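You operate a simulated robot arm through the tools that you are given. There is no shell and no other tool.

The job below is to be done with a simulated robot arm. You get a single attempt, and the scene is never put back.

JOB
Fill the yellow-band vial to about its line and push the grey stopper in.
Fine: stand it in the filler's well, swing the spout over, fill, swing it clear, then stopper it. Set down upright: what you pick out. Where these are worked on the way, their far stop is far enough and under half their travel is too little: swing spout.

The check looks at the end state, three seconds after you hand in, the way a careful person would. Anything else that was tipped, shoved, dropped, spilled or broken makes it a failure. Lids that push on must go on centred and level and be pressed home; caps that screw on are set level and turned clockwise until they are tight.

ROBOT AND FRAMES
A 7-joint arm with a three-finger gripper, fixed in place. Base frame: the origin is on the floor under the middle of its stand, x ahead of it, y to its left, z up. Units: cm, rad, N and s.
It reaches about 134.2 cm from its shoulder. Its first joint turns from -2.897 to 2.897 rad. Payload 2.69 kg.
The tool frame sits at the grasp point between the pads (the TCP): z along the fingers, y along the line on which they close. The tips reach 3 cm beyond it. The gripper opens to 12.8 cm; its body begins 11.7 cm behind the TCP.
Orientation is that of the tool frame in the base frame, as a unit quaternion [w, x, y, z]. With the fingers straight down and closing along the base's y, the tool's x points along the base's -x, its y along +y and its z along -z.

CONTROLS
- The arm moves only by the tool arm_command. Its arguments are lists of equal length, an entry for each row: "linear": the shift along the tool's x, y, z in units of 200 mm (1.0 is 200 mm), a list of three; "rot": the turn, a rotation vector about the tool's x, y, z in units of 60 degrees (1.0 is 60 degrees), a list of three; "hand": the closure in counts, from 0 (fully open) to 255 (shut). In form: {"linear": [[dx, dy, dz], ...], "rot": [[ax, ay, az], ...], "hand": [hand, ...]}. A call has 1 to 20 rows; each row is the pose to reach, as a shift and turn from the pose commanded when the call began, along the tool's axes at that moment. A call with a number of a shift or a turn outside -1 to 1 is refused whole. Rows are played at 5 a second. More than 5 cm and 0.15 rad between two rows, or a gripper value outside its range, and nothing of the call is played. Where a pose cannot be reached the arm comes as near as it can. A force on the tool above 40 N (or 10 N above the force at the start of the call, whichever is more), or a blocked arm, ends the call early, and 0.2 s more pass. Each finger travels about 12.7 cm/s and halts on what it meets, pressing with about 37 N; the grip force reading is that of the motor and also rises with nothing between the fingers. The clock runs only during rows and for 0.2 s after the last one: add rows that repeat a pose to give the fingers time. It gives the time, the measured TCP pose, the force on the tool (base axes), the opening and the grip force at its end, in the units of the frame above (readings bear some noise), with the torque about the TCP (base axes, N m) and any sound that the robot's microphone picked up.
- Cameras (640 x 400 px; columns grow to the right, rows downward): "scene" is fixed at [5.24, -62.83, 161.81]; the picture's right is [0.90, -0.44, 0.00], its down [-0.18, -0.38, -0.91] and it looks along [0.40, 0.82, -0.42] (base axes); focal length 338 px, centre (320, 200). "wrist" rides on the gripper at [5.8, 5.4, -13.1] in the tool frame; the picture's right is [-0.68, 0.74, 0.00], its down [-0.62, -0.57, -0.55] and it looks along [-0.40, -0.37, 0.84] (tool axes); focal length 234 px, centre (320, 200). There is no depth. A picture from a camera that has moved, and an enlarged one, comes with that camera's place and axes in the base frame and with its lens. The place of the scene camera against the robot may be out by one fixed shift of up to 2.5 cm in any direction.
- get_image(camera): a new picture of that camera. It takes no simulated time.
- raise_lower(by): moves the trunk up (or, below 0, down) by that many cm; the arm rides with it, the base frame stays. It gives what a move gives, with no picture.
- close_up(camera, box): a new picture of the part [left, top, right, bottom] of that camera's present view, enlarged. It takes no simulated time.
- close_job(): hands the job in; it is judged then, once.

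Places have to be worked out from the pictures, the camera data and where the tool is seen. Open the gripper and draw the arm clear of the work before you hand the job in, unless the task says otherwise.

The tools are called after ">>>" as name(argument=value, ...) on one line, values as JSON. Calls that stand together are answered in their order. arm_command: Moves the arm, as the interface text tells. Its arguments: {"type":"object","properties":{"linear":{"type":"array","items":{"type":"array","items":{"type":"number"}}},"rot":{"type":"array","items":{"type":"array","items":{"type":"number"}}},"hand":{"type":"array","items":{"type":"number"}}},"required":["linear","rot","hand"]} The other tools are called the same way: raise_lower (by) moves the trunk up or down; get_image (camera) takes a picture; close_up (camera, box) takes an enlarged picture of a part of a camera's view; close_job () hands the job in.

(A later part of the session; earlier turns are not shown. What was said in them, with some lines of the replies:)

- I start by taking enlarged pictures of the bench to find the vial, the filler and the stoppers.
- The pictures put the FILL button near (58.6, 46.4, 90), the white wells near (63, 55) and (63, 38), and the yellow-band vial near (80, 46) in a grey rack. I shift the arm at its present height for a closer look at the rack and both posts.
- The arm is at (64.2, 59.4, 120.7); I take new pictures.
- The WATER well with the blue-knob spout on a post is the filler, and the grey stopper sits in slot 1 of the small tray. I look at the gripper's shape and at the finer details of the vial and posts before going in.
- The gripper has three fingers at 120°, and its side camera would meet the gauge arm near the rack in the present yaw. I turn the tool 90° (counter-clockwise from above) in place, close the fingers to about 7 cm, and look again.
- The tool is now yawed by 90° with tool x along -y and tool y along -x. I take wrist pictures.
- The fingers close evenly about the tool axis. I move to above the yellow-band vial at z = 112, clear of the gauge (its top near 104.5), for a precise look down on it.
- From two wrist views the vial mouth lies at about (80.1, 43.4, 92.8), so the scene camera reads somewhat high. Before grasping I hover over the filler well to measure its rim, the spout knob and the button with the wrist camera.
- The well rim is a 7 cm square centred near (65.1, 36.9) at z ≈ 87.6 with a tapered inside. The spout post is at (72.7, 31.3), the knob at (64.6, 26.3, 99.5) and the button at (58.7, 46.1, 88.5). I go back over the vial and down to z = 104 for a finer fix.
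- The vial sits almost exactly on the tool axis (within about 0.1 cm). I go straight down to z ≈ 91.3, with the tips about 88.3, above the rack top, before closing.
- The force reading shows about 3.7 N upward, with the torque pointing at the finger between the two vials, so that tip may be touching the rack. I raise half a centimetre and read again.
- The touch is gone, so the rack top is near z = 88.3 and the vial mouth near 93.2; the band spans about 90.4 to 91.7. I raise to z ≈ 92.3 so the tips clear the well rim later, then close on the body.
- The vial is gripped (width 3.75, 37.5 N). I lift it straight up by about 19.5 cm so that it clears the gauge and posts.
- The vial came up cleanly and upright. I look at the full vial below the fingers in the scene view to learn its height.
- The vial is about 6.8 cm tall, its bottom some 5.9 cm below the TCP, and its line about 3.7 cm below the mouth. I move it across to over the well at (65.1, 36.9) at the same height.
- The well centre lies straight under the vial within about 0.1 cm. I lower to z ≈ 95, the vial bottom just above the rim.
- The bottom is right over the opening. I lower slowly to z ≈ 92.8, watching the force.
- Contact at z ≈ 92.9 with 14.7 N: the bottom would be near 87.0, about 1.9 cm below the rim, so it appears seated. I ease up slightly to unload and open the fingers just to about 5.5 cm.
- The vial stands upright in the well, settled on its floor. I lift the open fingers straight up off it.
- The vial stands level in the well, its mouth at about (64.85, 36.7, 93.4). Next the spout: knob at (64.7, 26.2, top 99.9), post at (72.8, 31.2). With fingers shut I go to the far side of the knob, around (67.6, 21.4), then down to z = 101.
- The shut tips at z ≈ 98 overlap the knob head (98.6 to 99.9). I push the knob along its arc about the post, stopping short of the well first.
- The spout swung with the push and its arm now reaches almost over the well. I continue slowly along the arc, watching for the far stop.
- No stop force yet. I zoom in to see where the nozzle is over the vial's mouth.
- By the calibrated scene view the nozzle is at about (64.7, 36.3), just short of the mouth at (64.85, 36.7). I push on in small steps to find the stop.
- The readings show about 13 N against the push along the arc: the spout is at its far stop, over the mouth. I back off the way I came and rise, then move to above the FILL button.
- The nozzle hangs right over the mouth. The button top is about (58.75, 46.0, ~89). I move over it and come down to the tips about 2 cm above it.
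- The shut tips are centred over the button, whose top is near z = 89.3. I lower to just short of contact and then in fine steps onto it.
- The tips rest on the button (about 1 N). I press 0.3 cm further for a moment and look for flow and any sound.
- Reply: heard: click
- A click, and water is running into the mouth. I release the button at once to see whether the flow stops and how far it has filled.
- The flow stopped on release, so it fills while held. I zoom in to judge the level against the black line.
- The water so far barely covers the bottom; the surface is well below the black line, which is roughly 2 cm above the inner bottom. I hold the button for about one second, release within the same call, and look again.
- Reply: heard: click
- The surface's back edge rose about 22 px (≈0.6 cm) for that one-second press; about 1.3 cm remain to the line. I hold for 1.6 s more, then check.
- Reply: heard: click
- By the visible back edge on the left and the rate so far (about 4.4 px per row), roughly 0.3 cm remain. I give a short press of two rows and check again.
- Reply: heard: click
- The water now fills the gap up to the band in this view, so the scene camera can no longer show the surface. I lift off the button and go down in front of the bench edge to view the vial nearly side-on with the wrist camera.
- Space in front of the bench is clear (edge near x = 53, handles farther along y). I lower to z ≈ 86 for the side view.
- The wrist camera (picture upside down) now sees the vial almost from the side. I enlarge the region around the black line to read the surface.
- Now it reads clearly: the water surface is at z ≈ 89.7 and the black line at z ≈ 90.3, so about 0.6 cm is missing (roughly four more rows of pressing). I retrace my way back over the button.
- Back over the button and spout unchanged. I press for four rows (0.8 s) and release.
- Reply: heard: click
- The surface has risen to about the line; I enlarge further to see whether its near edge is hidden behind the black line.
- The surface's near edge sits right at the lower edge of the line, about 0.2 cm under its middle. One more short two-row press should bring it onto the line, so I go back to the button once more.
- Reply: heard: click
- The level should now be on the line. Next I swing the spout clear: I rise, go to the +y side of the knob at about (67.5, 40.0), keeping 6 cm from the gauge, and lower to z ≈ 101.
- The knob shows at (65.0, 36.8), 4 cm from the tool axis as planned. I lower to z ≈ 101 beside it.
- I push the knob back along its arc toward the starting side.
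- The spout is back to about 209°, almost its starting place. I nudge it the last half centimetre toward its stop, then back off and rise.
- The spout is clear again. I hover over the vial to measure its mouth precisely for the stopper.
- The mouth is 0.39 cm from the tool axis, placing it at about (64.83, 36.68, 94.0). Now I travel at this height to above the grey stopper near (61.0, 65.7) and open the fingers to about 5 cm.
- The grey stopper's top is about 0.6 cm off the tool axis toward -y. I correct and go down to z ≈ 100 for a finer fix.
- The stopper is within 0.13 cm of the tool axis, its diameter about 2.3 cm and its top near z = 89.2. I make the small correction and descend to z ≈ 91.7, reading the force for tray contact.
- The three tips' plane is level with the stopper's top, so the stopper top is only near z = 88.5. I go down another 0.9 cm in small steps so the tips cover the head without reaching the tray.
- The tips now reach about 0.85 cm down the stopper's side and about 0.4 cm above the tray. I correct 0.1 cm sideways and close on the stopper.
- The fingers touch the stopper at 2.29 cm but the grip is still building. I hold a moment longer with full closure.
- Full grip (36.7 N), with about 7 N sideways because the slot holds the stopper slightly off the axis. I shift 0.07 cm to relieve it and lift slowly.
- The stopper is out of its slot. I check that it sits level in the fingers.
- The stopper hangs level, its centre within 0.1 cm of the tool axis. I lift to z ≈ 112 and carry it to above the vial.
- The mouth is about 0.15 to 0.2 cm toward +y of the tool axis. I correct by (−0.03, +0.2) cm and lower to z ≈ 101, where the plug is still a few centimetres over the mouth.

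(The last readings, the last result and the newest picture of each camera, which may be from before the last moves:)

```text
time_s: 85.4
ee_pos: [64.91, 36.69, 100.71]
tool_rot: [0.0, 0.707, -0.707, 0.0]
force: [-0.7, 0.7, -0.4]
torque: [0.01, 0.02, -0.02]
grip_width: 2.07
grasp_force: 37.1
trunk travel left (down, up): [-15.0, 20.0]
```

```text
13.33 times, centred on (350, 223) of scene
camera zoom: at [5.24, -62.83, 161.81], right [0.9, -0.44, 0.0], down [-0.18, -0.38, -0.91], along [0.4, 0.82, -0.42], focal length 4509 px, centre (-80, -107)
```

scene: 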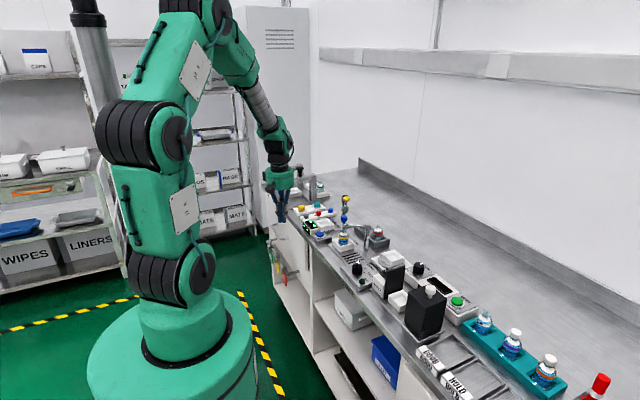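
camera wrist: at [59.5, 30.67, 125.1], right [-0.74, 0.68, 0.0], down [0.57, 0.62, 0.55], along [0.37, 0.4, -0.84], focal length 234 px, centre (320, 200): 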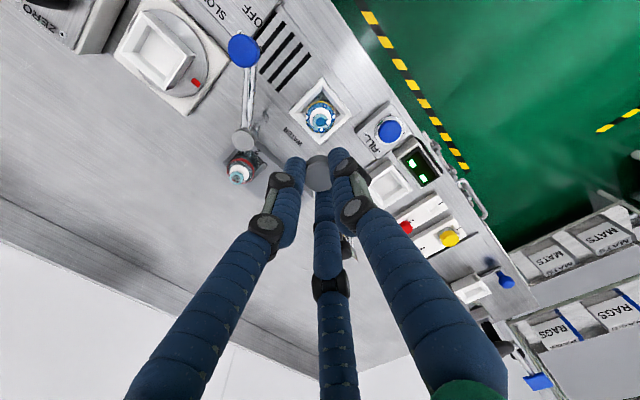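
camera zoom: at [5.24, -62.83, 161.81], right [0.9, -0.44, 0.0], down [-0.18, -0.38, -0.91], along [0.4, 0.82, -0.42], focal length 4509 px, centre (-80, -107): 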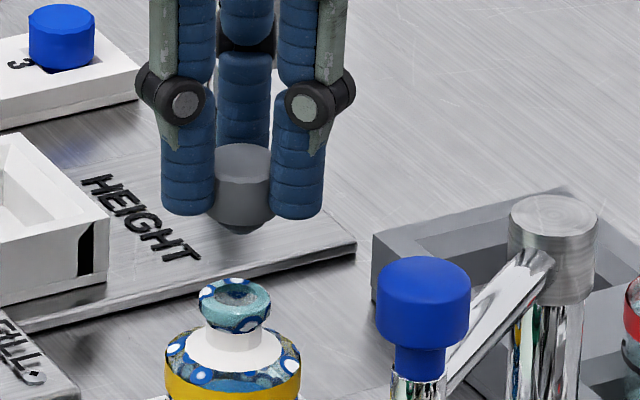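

Both views agree the stopper should move about (−0.08, +0.06) cm to be centred over the mouth. I make that correction and lower to z ≈ 98.5, just above contact.

>>> arm_command(linear=[[-0.003, 0.004, 0.03], [-0.003, 0.004, 0.07], [-0.003, 0.004, 0.1], [-0.003, 0.004, 0.115], [-0.003, 0.004, 0.115]], rot=[[0, 0, 0], [0, 0, 0], [0, 0, 0], [0, 0, 0], [0, 0, 0]], hand=[255, 255, 255, 255, 255])

>>> close_up(camera="wrist", box=[270, 120, 370, 200])

>>> close_up(camera="scene", box=[330, 213, 370, 238])

```text
time_s: 86.6
ee_pos: [64.9, 36.86, 98.5]
tool_rot: [0.001, 0.708, -0.707, 0.001]
force: [-0.2, 0.1, -0.7]
torque: [-0.01, -0.02, -0.01]
grip_width: 2.07
grasp_force: 36.9
trunk travel left (down, up): [-15.0, 20.0]
```

```text
5.00 times, centred on (320, 160) of wrist
camera zoom: at [59.58, 30.9, 111.69], right [-0.74, 0.68, 0.0], down [0.57, 0.62, 0.55], along [0.37, 0.4, -0.84], focal length 1171 px, centre (320, 400)
```

zoom: 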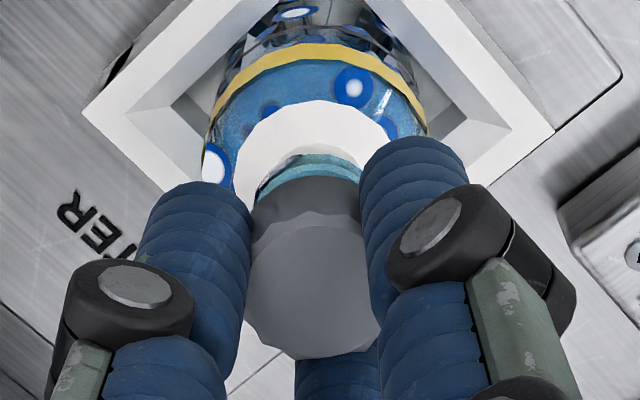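

```text
16.00 times, centred on (350, 226) of scene
camera zoom: at [5.24, -62.83, 161.81], right [0.9, -0.44, 0.0], down [-0.18, -0.38, -0.91], along [0.4, 0.82, -0.42], focal length 5411 px, centre (-160, -208)
```

zoom: 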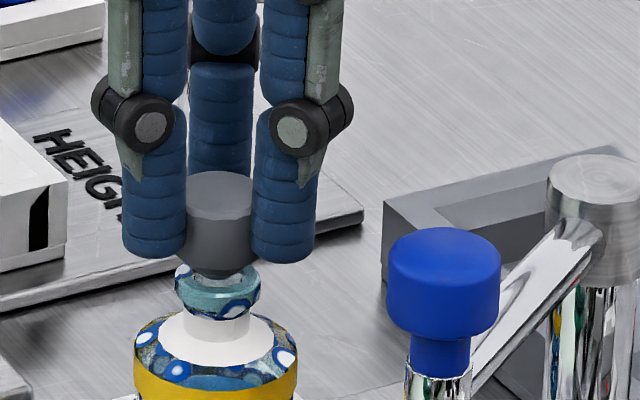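

Sideways the alignment looks right, but along the viewing direction both cameras are weak. I raise 2.3 cm and turn the tool back by 90° to see stopper and mouth from a perpendicular direction.

>>> arm_command(linear=[[0, 0, -0.06], [0, 0, -0.115], [0, 0, -0.115], [0, 0, -0.115], [0, 0, -0.115], [0, 0, -0.115], [0, 0, -0.115], [0, 0, -0.115]], rot=[[0, 0, 0], [0, 0, 0], [0, 0, 0.125], [0, 0, 0.25], [0, 0, 0.375], [0, 0, 0.5], [0, 0, 0.625], [0, 0, 0.75]], hand=[255, 255, 255, 255, 255, 255, 255, 255])

>>> arm_command(linear=[[0, 0, 0], [0, 0, 0], [0, 0, 0], [0, 0, 0], [0, 0, 0], [0, 0, 0], [0, 0, 0]], rot=[[0, 0, 0.125], [0, 0, 0.25], [0, 0, 0.375], [0, 0, 0.5], [0, 0, 0.625], [0, 0, 0.75], [0, 0, 0.75]], hand=[255, 255, 255, 255, 255, 255, 255])

>>> close_up(camera="wrist", box=[270, 120, 370, 200])

>>> close_up(camera="scene", box=[330, 208, 370, 238])

```text
time_s: 88.4
ee_pos: [64.82, 36.86, 100.87]
tool_rot: [0.0, -0.381, 0.925, 0.0]
force: [0.0, -0.1, 0.2]
torque: [0.02, -0.03, 0.03]
grip_width: 2.05
grasp_force: 36.8
trunk travel left (down, up): [-15.0, 20.0]
```

```text
time_s: 90.0
ee_pos: [64.72, 36.87, 100.84]
tool_rot: [0.0, 0.001, 1.0, 0.0]
force: [-0.5, 0.2, 0.2]
torque: [0.01, 0.03, 0.02]
grip_width: 2.02
grasp_force: 37.3
trunk travel left (down, up): [-15.0, 20.0]
```

```text
5.00 times, centred on (320, 160) of wrist
camera zoom: at [59.01, 42.18, 114.01], right [0.68, 0.73, 0.0], down [0.61, -0.57, 0.55], along [0.4, -0.37, -0.84], focal length 1171 px, centre (320, 400)
```

zoom: 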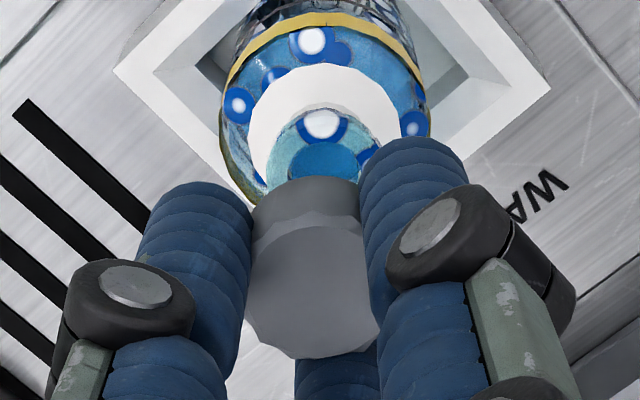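

```text
13.33 times, centred on (350, 223) of scene
camera zoom: at [5.24, -62.83, 161.81], right [0.9, -0.44, 0.0], down [-0.18, -0.38, -0.91], along [0.4, 0.82, -0.42], focal length 4509 px, centre (-80, -107)
```

zoom: 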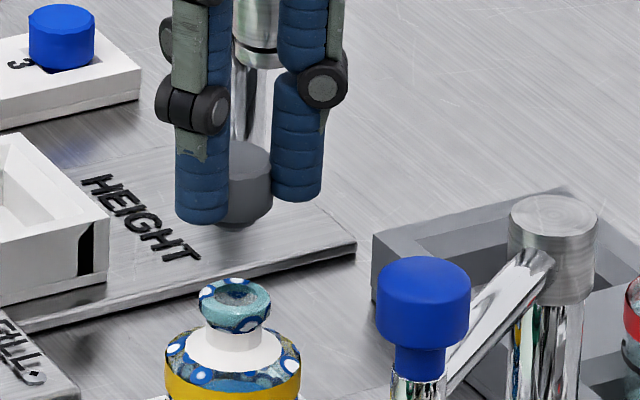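

From the perpendicular view the mouth is about 0.12 cm along (0.68, 0.74) from the stopper's axis. I shift (+0.08, +0.09) cm and come down to z ≈ 98.5 in this yaw.

>>> arm_command(linear=[[-0.004, 0.0045, 0.03], [-0.004, 0.0045, 0.07], [-0.004, 0.0045, 0.1], [-0.004, 0.0045, 0.1175], [-0.004, 0.0045, 0.1175]], rot=[[0, 0, 0], [0, 0, 0], [0, 0, 0], [0, 0, 0], [0, 0, 0]], hand=[255, 255, 255, 255, 255])

>>> close_up(camera="wrist", box=[270, 120, 370, 200])

>>> close_up(camera="scene", box=[330, 213, 370, 238])

```text
time_s: 91.2
ee_pos: [64.78, 36.9, 98.6]
tool_rot: [0.0, 0.001, 1.0, 0.0]
force: [0.5, 1.1, 0.5]
torque: [-0.03, -0.02, 0.02]
grip_width: 2.04
grasp_force: 37.1
trunk travel left (down, up): [-15.0, 20.0]
```

```text
5.00 times, centred on (320, 160) of wrist
camera zoom: at [59.05, 42.23, 111.74], right [0.68, 0.74, 0.0], down [0.62, -0.57, 0.55], along [0.4, -0.37, -0.84], focal length 1171 px, centre (320, 400)
```

zoom: 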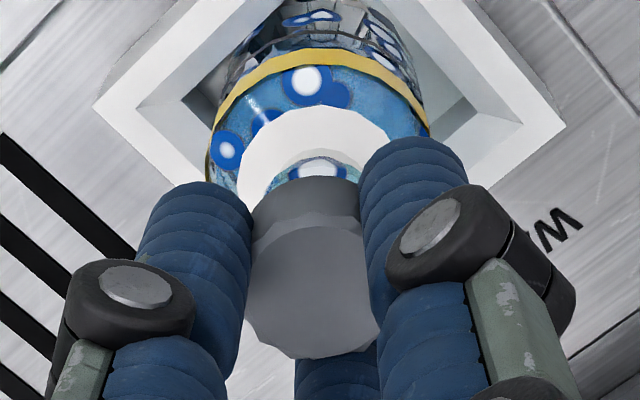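

```text
16.00 times, centred on (350, 226) of scene
camera zoom: at [5.24, -62.83, 161.81], right [0.9, -0.44, 0.0], down [-0.18, -0.38, -0.91], along [0.4, 0.82, -0.42], focal length 5411 px, centre (-160, -208)
```

zoom: 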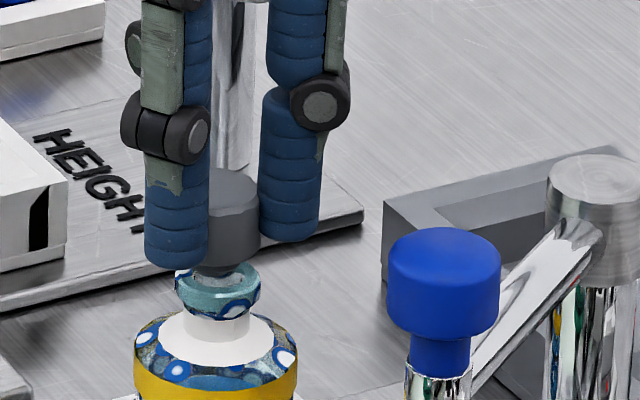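

Stopper and ring line up in this view too. I lower slowly by 0.8 cm to engage the plug and read the force.

>>> arm_command(linear=[[0, 0, 0.01], [0, 0, 0.02], [0, 0, 0.03], [0, 0, 0.04], [0, 0, 0.04]], rot=[[0, 0, 0], [0, 0, 0], [0, 0, 0], [0, 0, 0], [0, 0, 0]], hand=[255, 255, 255, 255, 255])

>>> close_up(camera="scene", box=[330, 213, 370, 238])

>>> close_up(camera="wrist", box=[270, 120, 370, 200])

```text
time_s: 92.4
ee_pos: [64.66, 37.08, 97.89]
tool_rot: [0.0, 0.0, 1.0, 0.001]
force: [0.5, -1.2, 3.3]
torque: [-0.04, -0.01, 0.03]
grip_width: 2.04
grasp_force: 36.4
trunk travel left (down, up): [-15.0, 20.0]
```

```text
16.00 times, centred on (350, 226) of scene
camera zoom: at [5.24, -62.83, 161.81], right [0.9, -0.44, 0.0], down [-0.18, -0.38, -0.91], along [0.4, 0.82, -0.42], focal length 5411 px, centre (-160, -208)
```

zoom: 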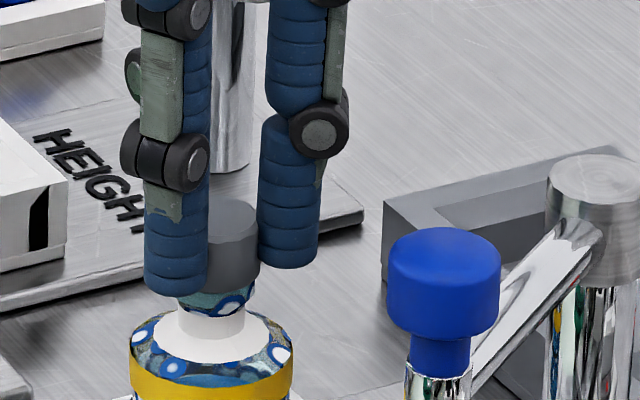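

```text
5.00 times, centred on (320, 160) of wrist
camera zoom: at [59.09, 42.3, 110.91], right [0.68, 0.74, 0.0], down [0.62, -0.57, 0.55], along [0.4, -0.37, -0.84], focal length 1171 px, centre (320, 400)
```

zoom: 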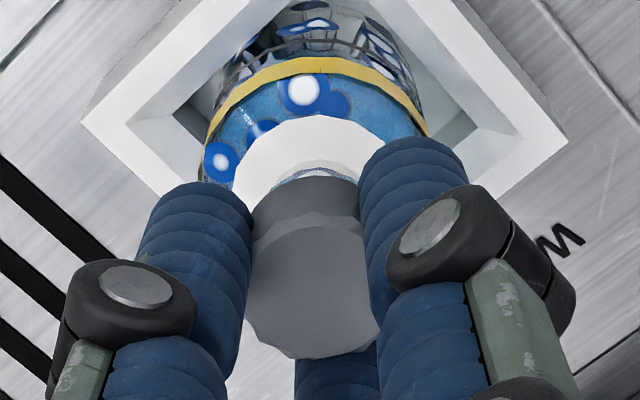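

The plug has entered and the vial shifted about 0.1 cm to centre itself under it, with only 3 N. I press on down another 0.5 cm.

>>> arm_command(linear=[[0, 0, 0.008], [0, 0, 0.016], [0, 0, 0.025], [0, 0, 0.025]], rot=[[0, 0, 0], [0, 0, 0], [0, 0, 0], [0, 0, 0]], hand=[255, 255, 255, 255])

>>> close_up(camera="scene", box=[330, 213, 370, 238])

>>> close_up(camera="wrist", box=[270, 120, 370, 200])

```text
time_s: 93.4
ee_pos: [65.07, 36.98, 97.74]
tool_rot: [0.003, 0.001, 1.0, 0.001]
force: [-5.1, -4.0, 17.4]
torque: [-0.13, 0.24, -0.01]
grip_width: 2.0
grasp_force: 36.4
trunk travel left (down, up): [-15.0, 20.0]
stopped in row 4: the force on the tool passed its limit at 41 N (the readings are from after the stop); the commanded pose is now the measured one
```

```text
16.00 times, centred on (350, 226) of scene
camera zoom: at [5.24, -62.83, 161.81], right [0.9, -0.44, 0.0], down [-0.18, -0.38, -0.91], along [0.4, 0.82, -0.42], focal length 5411 px, centre (-160, -208)
```

zoom: 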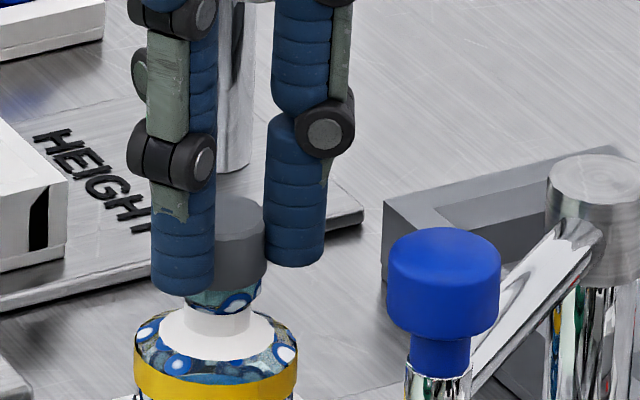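

```text
5.00 times, centred on (320, 160) of wrist
camera zoom: at [59.21, 42.29, 110.85], right [0.68, 0.74, 0.01], down [0.61, -0.57, 0.55], along [0.41, -0.37, -0.83], focal length 1171 px, centre (320, 400)
```

zoom: 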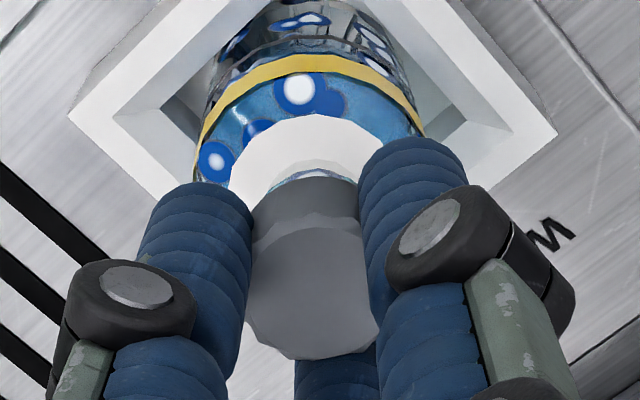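

The push went past the limit and stopped. I look closely at how the stopper and vial sit now.

>>> close_up(camera="scene", box=[328, 218, 368, 250])

>>> close_up(camera="scene", box=[334, 224, 358, 239])

>>> get_image(camera="wrist")

```text
12.50 times, centred on (348, 234) of scene
camera zoom: at [5.24, -62.83, 161.81], right [0.9, -0.44, 0.0], down [-0.18, -0.38, -0.91], along [0.4, 0.82, -0.42], focal length 4227 px, centre (-30, -225)
```

zoom: 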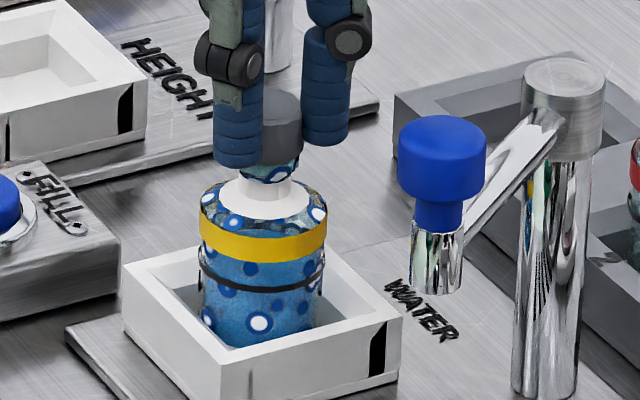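

```text
16.00 times, centred on (346, 232) of scene
camera zoom: at [5.24, -62.83, 161.81], right [0.9, -0.44, 0.0], down [-0.18, -0.38, -0.91], along [0.4, 0.82, -0.42], focal length 5411 px, centre (-96, -304)
```

zoom: 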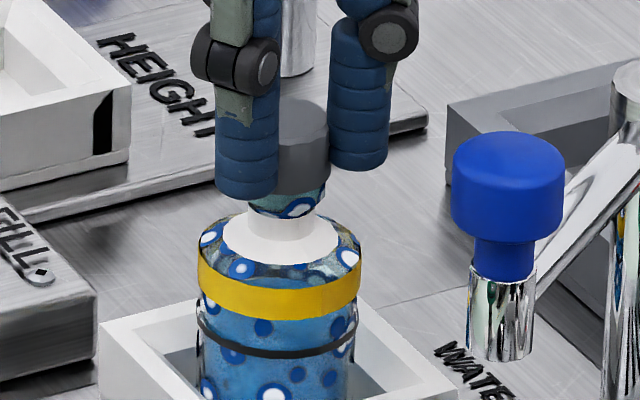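

```text
taken
camera wrist: at [59.21, 42.29, 110.85], right [0.68, 0.74, 0.01], down [0.61, -0.57, 0.55], along [0.41, -0.37, -0.83], focal length 234 px, centre (320, 200)
```

wrist: 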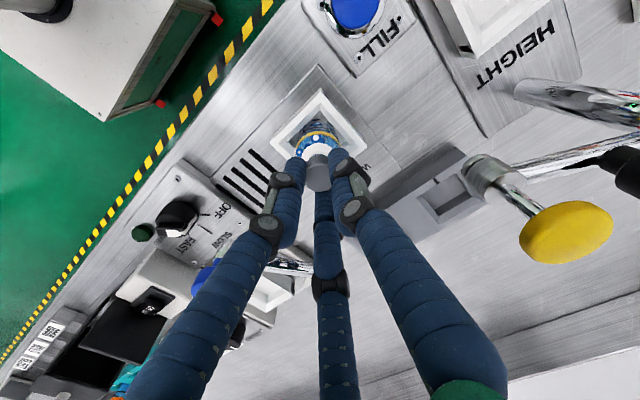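

Working it through, the head is about 1.6 cm tall, so at z ≈ 97.7 its underside rests on the rim: the stopper appears home, with some side load leaning the vial. I ease up 0.1 cm and shift slightly back to take the load off before letting go.

>>> arm_command(linear=[[0.0015, -0.001, -0.002], [0.0025, -0.002, -0.004], [0.0025, -0.002, -0.004]], rot=[[0, 0, 0], [0, 0, 0], [0, 0, 0]], hand=[255, 255, 255])

>>> close_up(camera="scene", box=[334, 224, 358, 239])

```text
time_s: 94.2
ee_pos: [64.96, 37.02, 97.72]
tool_rot: [0.002, 0.001, 1.0, 0.002]
force: [-0.3, -2.1, 19.6]
torque: [-0.03, 0.07, 0.02]
grip_width: 2.05
grasp_force: 37.0
trunk travel left (down, up): [-15.0, 20.0]
```

```text
16.00 times, centred on (346, 232) of scene
camera zoom: at [5.24, -62.83, 161.81], right [0.9, -0.44, 0.0], down [-0.18, -0.38, -0.91], along [0.4, 0.82, -0.42], focal length 5411 px, centre (-96, -304)
```

zoom: 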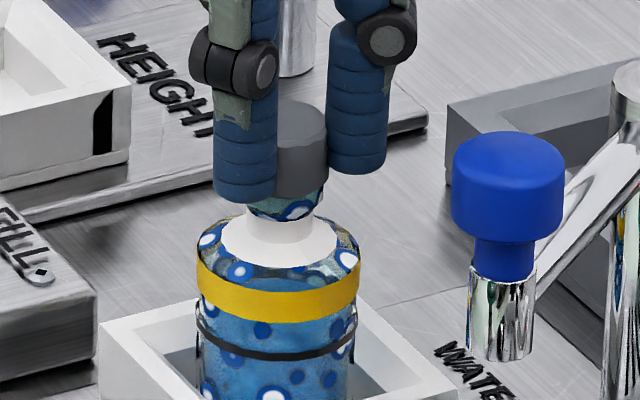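

The side load is gone and about 20 N remains downward. I raise another 0.2 cm to unload, and check whether the stopper stays down.

>>> arm_command(linear=[[0, 0, -0.005], [0, 0, -0.01], [0, 0, -0.01]], rot=[[0, 0, 0], [0, 0, 0], [0, 0, 0]], hand=[255, 255, 255])

>>> close_up(camera="scene", box=[334, 224, 358, 239])

```text
time_s: 95.0
ee_pos: [64.85, 36.91, 97.72]
tool_rot: [0.002, 0.0, 1.0, 0.001]
force: [0.7, 0.5, 2.4]
torque: [0.01, -0.01, 0.0]
grip_width: 2.02
grasp_force: 36.9
trunk travel left (down, up): [-15.0, 20.0]
```

```text
16.00 times, centred on (346, 232) of scene
camera zoom: at [5.24, -62.83, 161.81], right [0.9, -0.44, 0.0], down [-0.18, -0.38, -0.91], along [0.4, 0.82, -0.42], focal length 5411 px, centre (-96, -304)
```

zoom: 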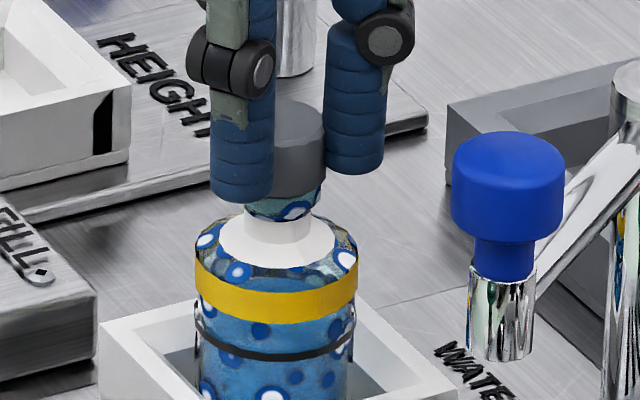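

Unloaded to about 2 N with the stopper still down on the rim. I open the fingers slowly to about 4.5 cm in place.

>>> arm_command(linear=[[0, 0, 0], [0, 0, 0], [0, 0, 0], [0, 0, 0], [0, 0, 0]], rot=[[0, 0, 0], [0, 0, 0], [0, 0, 0], [0, 0, 0], [0, 0, 0]], hand=[230, 210, 190, 170, 165])

>>> close_up(camera="scene", box=[334, 224, 358, 239])

>>> close_up(camera="wrist", box=[270, 120, 370, 200])

```text
time_s: 96.2
ee_pos: [64.98, 37.04, 97.86]
tool_rot: [0.002, 0.0, 1.0, 0.001]
force: [0.3, 1.3, 0.2]
torque: [-0.01, -0.04, 0.0]
grip_width: 4.53
grasp_force: 0.0
trunk travel left (down, up): [-15.0, 20.0]
```

```text
16.00 times, centred on (346, 232) of scene
camera zoom: at [5.24, -62.83, 161.81], right [0.9, -0.44, 0.0], down [-0.18, -0.38, -0.91], along [0.4, 0.82, -0.42], focal length 5411 px, centre (-96, -304)
```

zoom: 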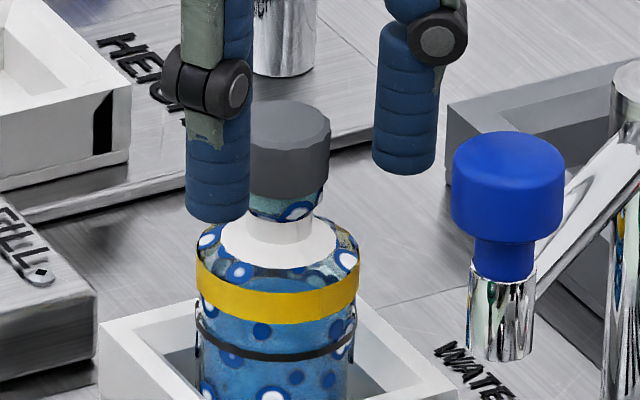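

```text
5.00 times, centred on (320, 160) of wrist
camera zoom: at [59.16, 42.29, 110.94], right [0.68, 0.74, 0.0], down [0.61, -0.57, 0.55], along [0.41, -0.37, -0.84], focal length 1171 px, centre (320, 400)
```

zoom: 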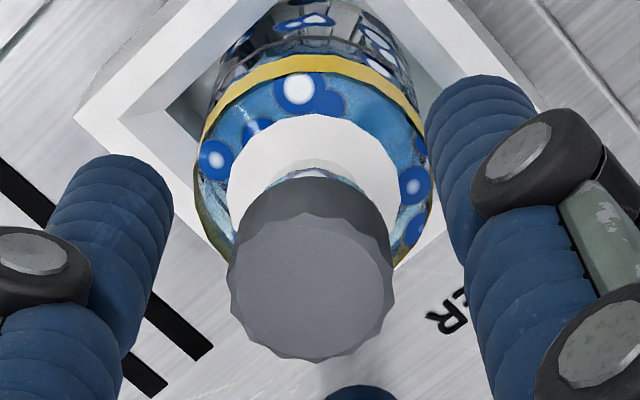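

The stopper sits on the vial, centred. I rise straight up to clear it and inspect it from both cameras.

>>> arm_command(linear=[[0, 0, -0.05], [0, 0, -0.15], [0, 0, -0.3], [0, 0, -0.45], [0, 0, -0.6], [0, 0, -0.7], [0, 0, -0.7]], rot=[[0, 0, 0], [0, 0, 0], [0, 0, 0], [0, 0, 0], [0, 0, 0], [0, 0, 0], [0, 0, 0]], hand=[165, 165, 165, 165, 165, 165, 165])

>>> close_up(camera="scene", box=[334, 220, 358, 235])

>>> close_up(camera="scene", box=[328, 218, 368, 250])

>>> close_up(camera="wrist", box=[270, 80, 370, 150])

```text
time_s: 97.8
ee_pos: [64.83, 36.87, 111.95]
tool_rot: [0.002, 0.001, 1.0, 0.001]
force: [0.3, 1.0, -0.4]
torque: [-0.01, -0.02, 0.01]
grip_width: 4.53
grasp_force: 0.1
trunk travel left (down, up): [-15.0, 20.0]
```

```text
16.00 times, centred on (346, 228) of scene
camera zoom: at [5.24, -62.83, 161.81], right [0.9, -0.44, 0.0], down [-0.18, -0.38, -0.91], along [0.4, 0.82, -0.42], focal length 5411 px, centre (-96, -240)
```

zoom: 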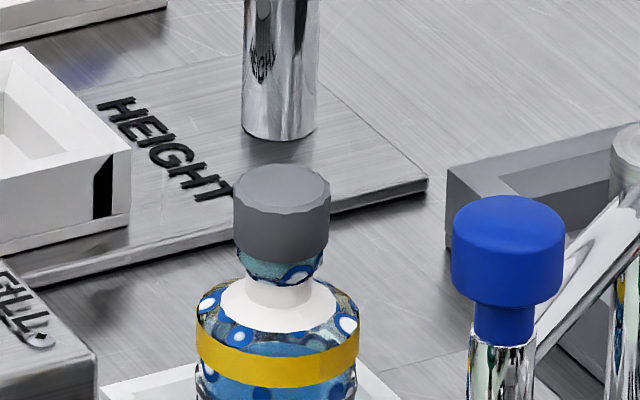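

```text
12.50 times, centred on (348, 234) of scene
camera zoom: at [5.24, -62.83, 161.81], right [0.9, -0.44, 0.0], down [-0.18, -0.38, -0.91], along [0.4, 0.82, -0.42], focal length 4227 px, centre (-30, -225)
```

zoom: 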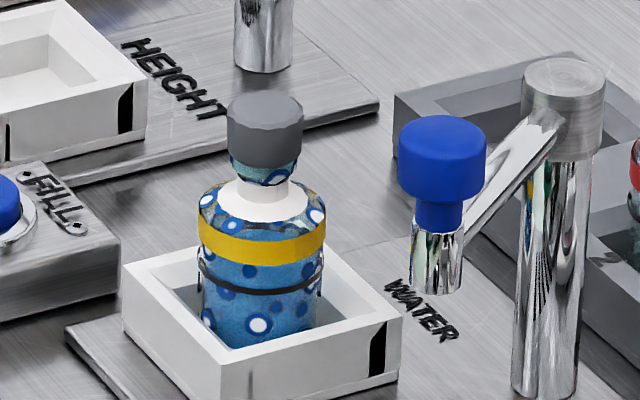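

```text
5.71 times, centred on (320, 115) of wrist
camera zoom: at [59.02, 42.18, 124.94], right [0.68, 0.74, 0.0], down [0.61, -0.57, 0.55], along [0.41, -0.37, -0.84], focal length 1338 px, centre (320, 686)
```

zoom: 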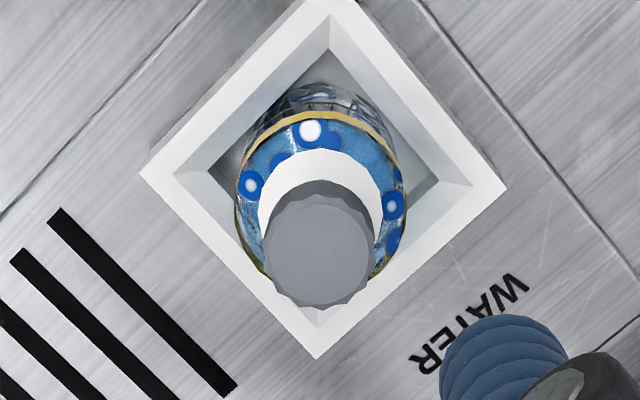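

The stopper looks centred and level, its rim covering the top of the glass ring. To make sure it is fully home I shut the fingers and go down to just above its top to press once more, straight and centred.

>>> arm_command(linear=[[0, 0, 0.05], [0, 0, 0.2], [0, 0, 0.36], [0, 0, 0.5], [0, 0, 0.58], [0, 0, 0.61], [0, 0, 0.61]], rot=[[0, 0, 0], [0, 0, 0], [0, 0, 0], [0, 0, 0], [0, 0, 0], [0, 0, 0], [0, 0, 0]], hand=[200, 230, 255, 255, 255, 255, 255])

>>> close_up(camera="scene", box=[328, 208, 368, 240])

```text
time_s: 99.4
ee_pos: [64.89, 37.1, 99.74]
tool_rot: [0.003, 0.001, 1.0, 0.001]
force: [0.3, 0.0, 0.3]
torque: [0.0, -0.01, 0.01]
grip_width: 0.24
grasp_force: 31.8
trunk travel left (down, up): [-15.0, 20.0]
```

```text
12.50 times, centred on (348, 224) of scene
camera zoom: at [5.24, -62.83, 161.81], right [0.9, -0.44, 0.0], down [-0.18, -0.38, -0.91], along [0.4, 0.82, -0.42], focal length 4227 px, centre (-30, -100)
```

zoom: 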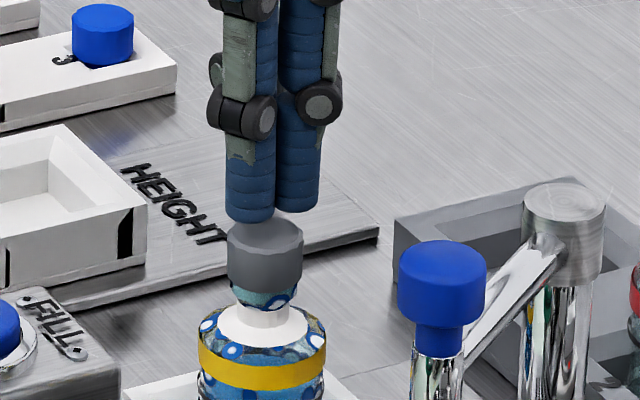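

The shut tips are just above the stopper. I lower in fine steps until I feel it.

>>> arm_command(linear=[[0, 0, 0.01], [0, 0, 0.02], [0, 0, 0.03], [0, 0, 0.04], [0, 0, 0.04]], rot=[[0, 0, 0], [0, 0, 0], [0, 0, 0], [0, 0, 0], [0, 0, 0]], hand=[255, 255, 255, 255, 255])

```text
time_s: 100.6
ee_pos: [64.98, 36.9, 98.94]
tool_rot: [0.002, 0.001, 1.0, 0.001]
force: [-0.6, 0.3, 0.5]
torque: [0.01, 0.0, -0.01]
grip_width: 0.2
grasp_force: 31.1
trunk travel left (down, up): [-15.0, 20.0]
```

No contact yet at z = 98.9; I continue in finer steps.

>>> arm_command(linear=[[0, 0, 0.006], [0, 0, 0.012], [0, 0, 0.018], [0, 0, 0.018]], rot=[[0, 0, 0], [0, 0, 0], [0, 0, 0], [0, 0, 0]], hand=[255, 255, 255, 255])

>>> close_up(camera="scene", box=[328, 213, 368, 245])

```text
time_s: 101.6
ee_pos: [64.99, 36.96, 98.59]
tool_rot: [0.003, 0.001, 1.0, 0.001]
force: [-0.6, 0.0, 10.6]
torque: [0.03, 0.0, 0.03]
grip_width: 0.62
grasp_force: 31.6
trunk travel left (down, up): [-15.0, 20.0]
```

```text
12.50 times, centred on (348, 229) of scene
camera zoom: at [5.24, -62.83, 161.81], right [0.9, -0.44, 0.0], down [-0.18, -0.38, -0.91], along [0.4, 0.82, -0.42], focal length 4227 px, centre (-30, -162)
```

zoom: 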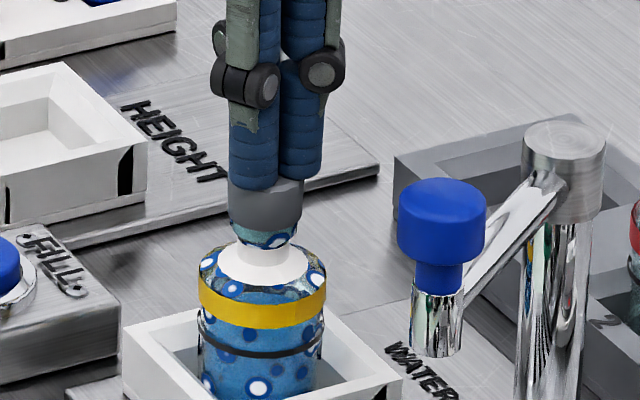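

Contact with 10.6 N straight down and hardly any side force. I press a little more, toward 30 N.

>>> arm_command(linear=[[0, 0, 0.004], [0, 0, 0.008], [0, 0, 0.01], [0, 0, 0.01]], rot=[[0, 0, 0], [0, 0, 0], [0, 0, 0], [0, 0, 0]], hand=[255, 255, 255, 255])

>>> close_up(camera="scene", box=[328, 213, 368, 245])

```text
time_s: 102.6
ee_pos: [65.1, 37.09, 98.42]
tool_rot: [0.004, 0.001, 1.0, 0.003]
force: [0.4, 0.8, 37.0]
torque: [0.0, 0.09, -0.01]
grip_width: 0.61
grasp_force: 31.1
trunk travel left (down, up): [-15.0, 20.0]
```

```text
12.50 times, centred on (348, 229) of scene
camera zoom: at [5.24, -62.83, 161.81], right [0.9, -0.44, 0.0], down [-0.18, -0.38, -0.91], along [0.4, 0.82, -0.42], focal length 4227 px, centre (-30, -162)
```

zoom: 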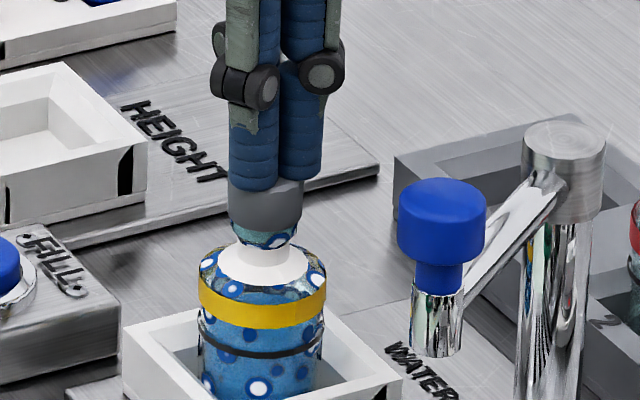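

37 N straight down without further travel: the stopper is home. I rise off it and look again.

>>> arm_command(linear=[[0, 0, -0.02], [0, 0, -0.08], [0, 0, -0.22], [0, 0, -0.4], [0, 0, -0.58], [0, 0, -0.68], [0, 0, -0.68]], rot=[[0, 0, 0], [0, 0, 0], [0, 0, 0], [0, 0, 0], [0, 0, 0], [0, 0, 0], [0, 0, 0]], hand=[255, 255, 255, 255, 255, 255, 255])

>>> close_up(camera="scene", box=[334, 220, 358, 235])

>>> close_up(camera="scene", box=[334, 230, 358, 245])

>>> get_image(camera="scene")

```text
time_s: 104.2
ee_pos: [64.93, 36.85, 111.71]
tool_rot: [0.002, 0.001, 1.0, 0.001]
force: [0.9, 0.7, 0.1]
torque: [0.0, 0.02, -0.01]
grip_width: 0.22
grasp_force: 31.7
trunk travel left (down, up): [-15.0, 20.0]
```

```text
16.00 times, centred on (346, 228) of scene
camera zoom: at [5.24, -62.83, 161.81], right [0.9, -0.44, 0.0], down [-0.18, -0.38, -0.91], along [0.4, 0.82, -0.42], focal length 5411 px, centre (-96, -240)
```

zoom: 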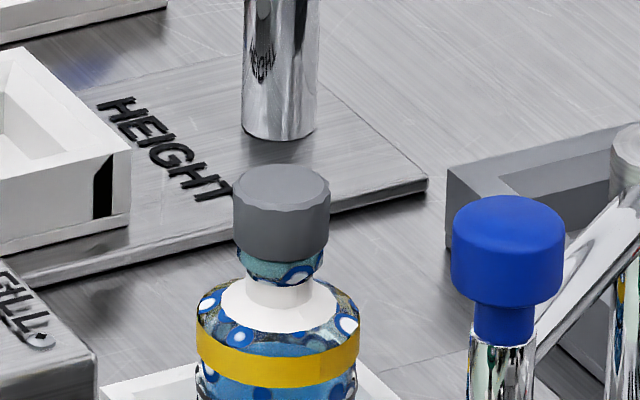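

```text
16.00 times, centred on (346, 238) of scene
camera zoom: at [5.24, -62.83, 161.81], right [0.9, -0.44, 0.0], down [-0.18, -0.38, -0.91], along [0.4, 0.82, -0.42], focal length 5411 px, centre (-96, -400)
```

zoom: 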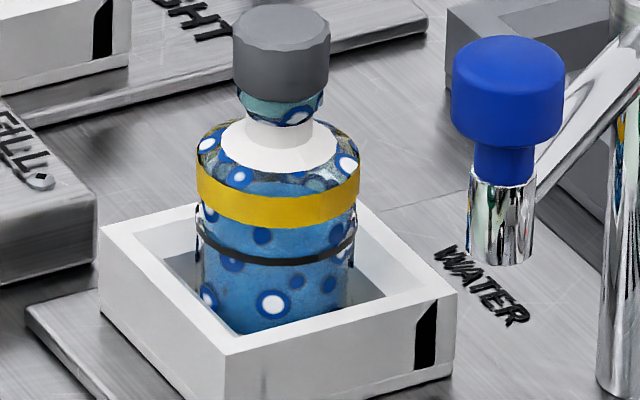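

```text
taken
```

scene: 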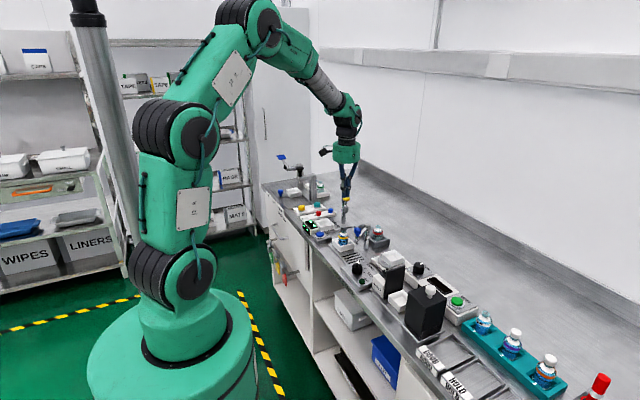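

Everything looks in place from the scene view. For a last check of the seat I draw the arm back off the bench and look at the vial side-on with the wrist camera.

>>> arm_command(linear=[[0.1, -0.03, 0], [0.28, -0.09, 0], [0.46, -0.14, 0], [0.6, -0.185, 0]], rot=[[0, 0, 0], [0, 0, 0], [0, 0, 0], [0, 0, 0]], hand=[255, 255, 255, 255])

>>> arm_command(linear=[[0.18, -0.06, 0], [0.36, -0.12, 0], [0.52, -0.17, 0], [0.555, -0.185, 0.05], [0.555, -0.185, 0.22], [0.555, -0.185, 0.4], [0.555, -0.185, 0.58], [0.555, -0.185, 0.76], [0.555, -0.185, 0.92], [0.555, -0.185, 1.0], [0.555, -0.185, 1.0]], rot=[[0, 0, 0], [0, 0, 0], [0, 0, 0], [0, 0, 0], [0, 0, 0], [0, 0, 0], [0, 0, 0], [0, 0, 0], [0, 0, 0], [0, 0, 0], [0, 0, 0]], hand=[255, 255, 255, 255, 255, 255, 255, 255, 255, 255, 255])

>>> get_image(camera="wrist")

>>> close_up(camera="wrist", box=[500, 260, 640, 400])

```text
time_s: 105.2
ee_pos: [53.03, 33.05, 111.86]
tool_rot: [0.002, 0.001, 1.0, 0.001]
force: [0.0, 0.2, -0.3]
torque: [0.02, -0.01, 0.01]
grip_width: 0.22
grasp_force: 31.5
trunk travel left (down, up): [-15.0, 20.0]
```

```text
time_s: 107.6
ee_pos: [41.85, 29.66, 91.63]
tool_rot: [0.001, 0.0, 1.0, 0.002]
force: [0.2, 1.2, -0.5]
torque: [-0.03, 0.0, 0.01]
grip_width: 0.23
grasp_force: 31.5
trunk travel left (down, up): [-15.0, 20.0]
```

```text
taken
camera wrist: at [35.96, 34.9, 104.73], right [0.68, 0.74, 0.0], down [0.61, -0.57, 0.55], along [0.41, -0.37, -0.84], focal length 234 px, centre (320, 200)
```

wrist: 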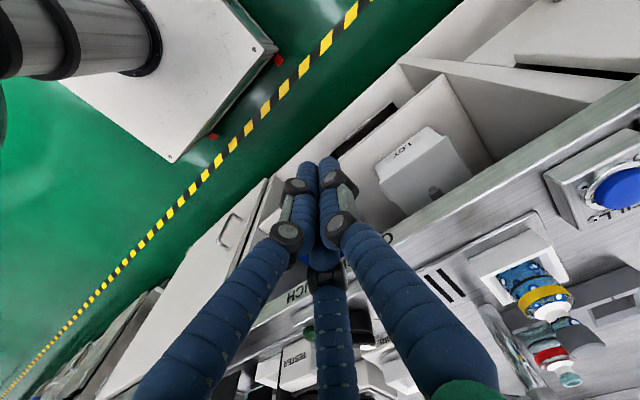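

```text
2.86 times, centred on (570, 330) of wrist
camera zoom: at [35.96, 34.9, 104.73], right [0.68, 0.74, 0.0], down [0.61, -0.57, 0.55], along [0.41, -0.37, -0.84], focal length 669 px, centre (-394, -171)
```

zoom: 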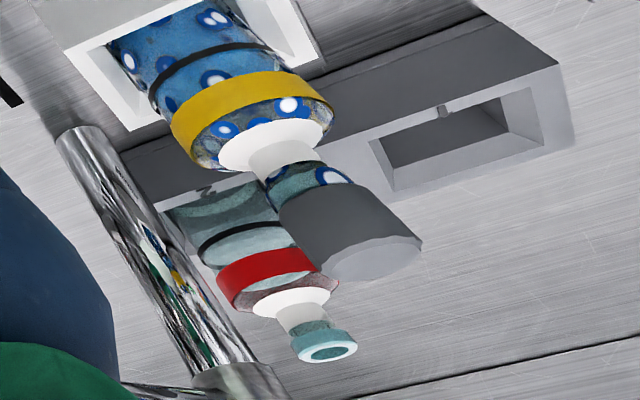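

The side view shows the stopper seated on the ring in line with the vial. I enlarge the joint and the fill line.

>>> close_up(camera="wrist", box=[555, 295, 605, 335])

>>> close_up(camera="wrist", box=[530, 265, 590, 305])

```text
10.00 times, centred on (580, 315) of wrist
camera zoom: at [35.96, 34.9, 104.73], right [0.68, 0.74, 0.0], down [0.61, -0.57, 0.55], along [0.41, -0.37, -0.84], focal length 2342 px, centre (-2280, -950)
```

zoom: 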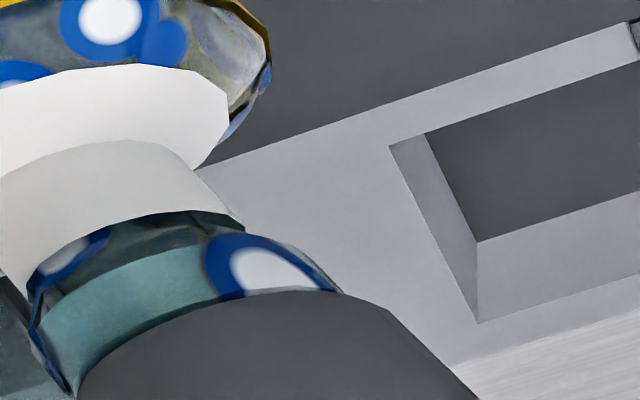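

```text
10.00 times, centred on (560, 285) of wrist
camera zoom: at [35.96, 34.9, 104.73], right [0.68, 0.74, 0.0], down [0.61, -0.57, 0.55], along [0.41, -0.37, -0.84], focal length 2342 px, centre (-2080, -650)
```

zoom: 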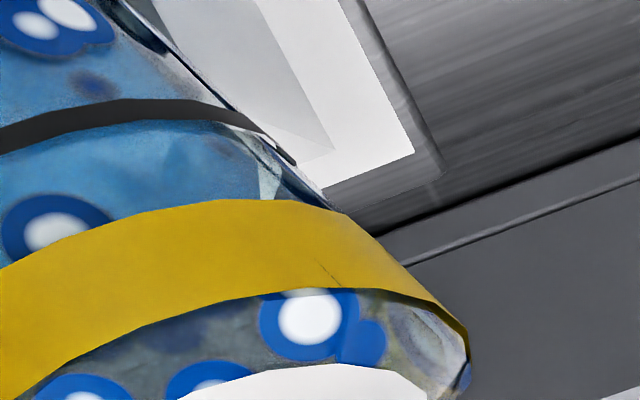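

The stopper's underside meets the ring all round and the water stands at the line. I raise the arm clear of the bench and open the gripper.

>>> arm_command(linear=[[0, 0, -0.1], [0, 0, -0.28], [0, 0, -0.46], [0, 0, -0.64], [0, 0, -0.82], [0, 0, -0.95], [0, 0, -1.0], [0, 0, -1.0]], rot=[[0, 0, 0], [0, 0, 0], [0, 0, 0], [0, 0, 0], [0, 0, 0], [0, 0, 0], [0, 0, 0], [0, 0, 0]], hand=[255, 255, 240, 200, 150, 100, 40, 0])

>>> get_image(camera="scene")

>>> close_up(camera="scene", box=[270, 175, 430, 275])

```text
time_s: 109.4
ee_pos: [41.88, 29.5, 111.69]
tool_rot: [0.001, 0.0, 1.0, 0.001]
force: [0.3, 0.1, 0.6]
torque: [-0.03, 0.01, -0.01]
grip_width: 12.79
grasp_force: 0.1
trunk travel left (down, up): [-15.0, 20.0]
```

```text
taken
```

scene: 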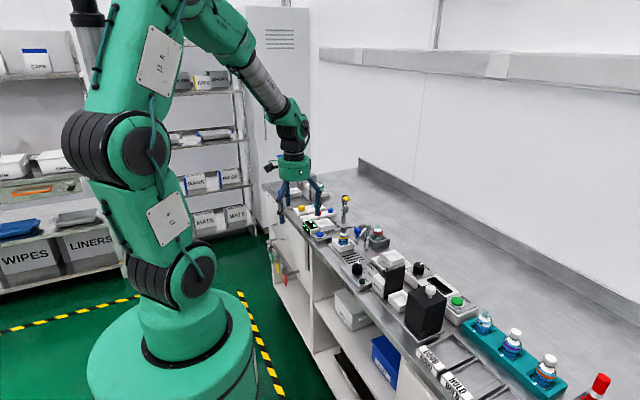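

```text
4.00 times, centred on (350, 225) of scene
camera zoom: at [5.24, -62.83, 161.81], right [0.9, -0.44, 0.0], down [-0.18, -0.38, -0.91], along [0.4, 0.82, -0.42], focal length 1353 px, centre (200, 100)
```

zoom: 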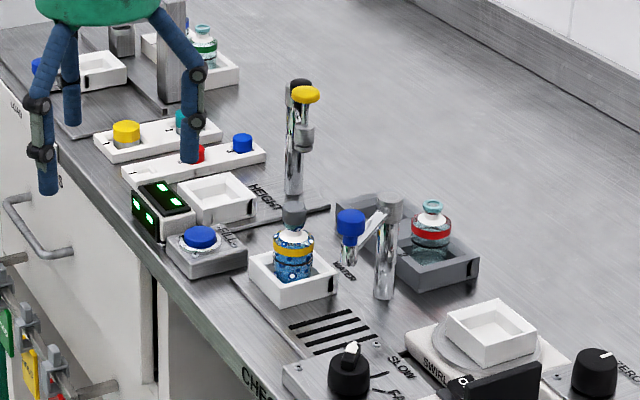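

The stoppered, filled yellow-band vial stands upright in the filler's well. The spout is swung clear, the other items look undisturbed, and the open gripper is off the bench, so I hand the job in.

>>> close_job()

```text
The job is handed in.
```

I filled the yellow-band vial to about its line, pushed the grey stopper home, and handed the job in. The result of the check hasn't come back.

- **Vial:** it stands upright in the filler's well. From the side, the water is level with the black line.
- **Stopper:** it is centred and level on the glass ring. A final press of 37 N straight down moved it no further.
- **Spout:** I swung it to its far stop for filling, then back to about where it started.
- **During the work:** a fingertip touched the vial rack lightly, about 4 N, before I gripped the vial. Pressing the stopper in first tripped the 40 N force limit and briefly leaned the vial. I eased off, and it settled upright again.
- **Everything else:** in the last pictures I saw nothing tipped, shoved or spilled. The gripper is open and clear of the bench.
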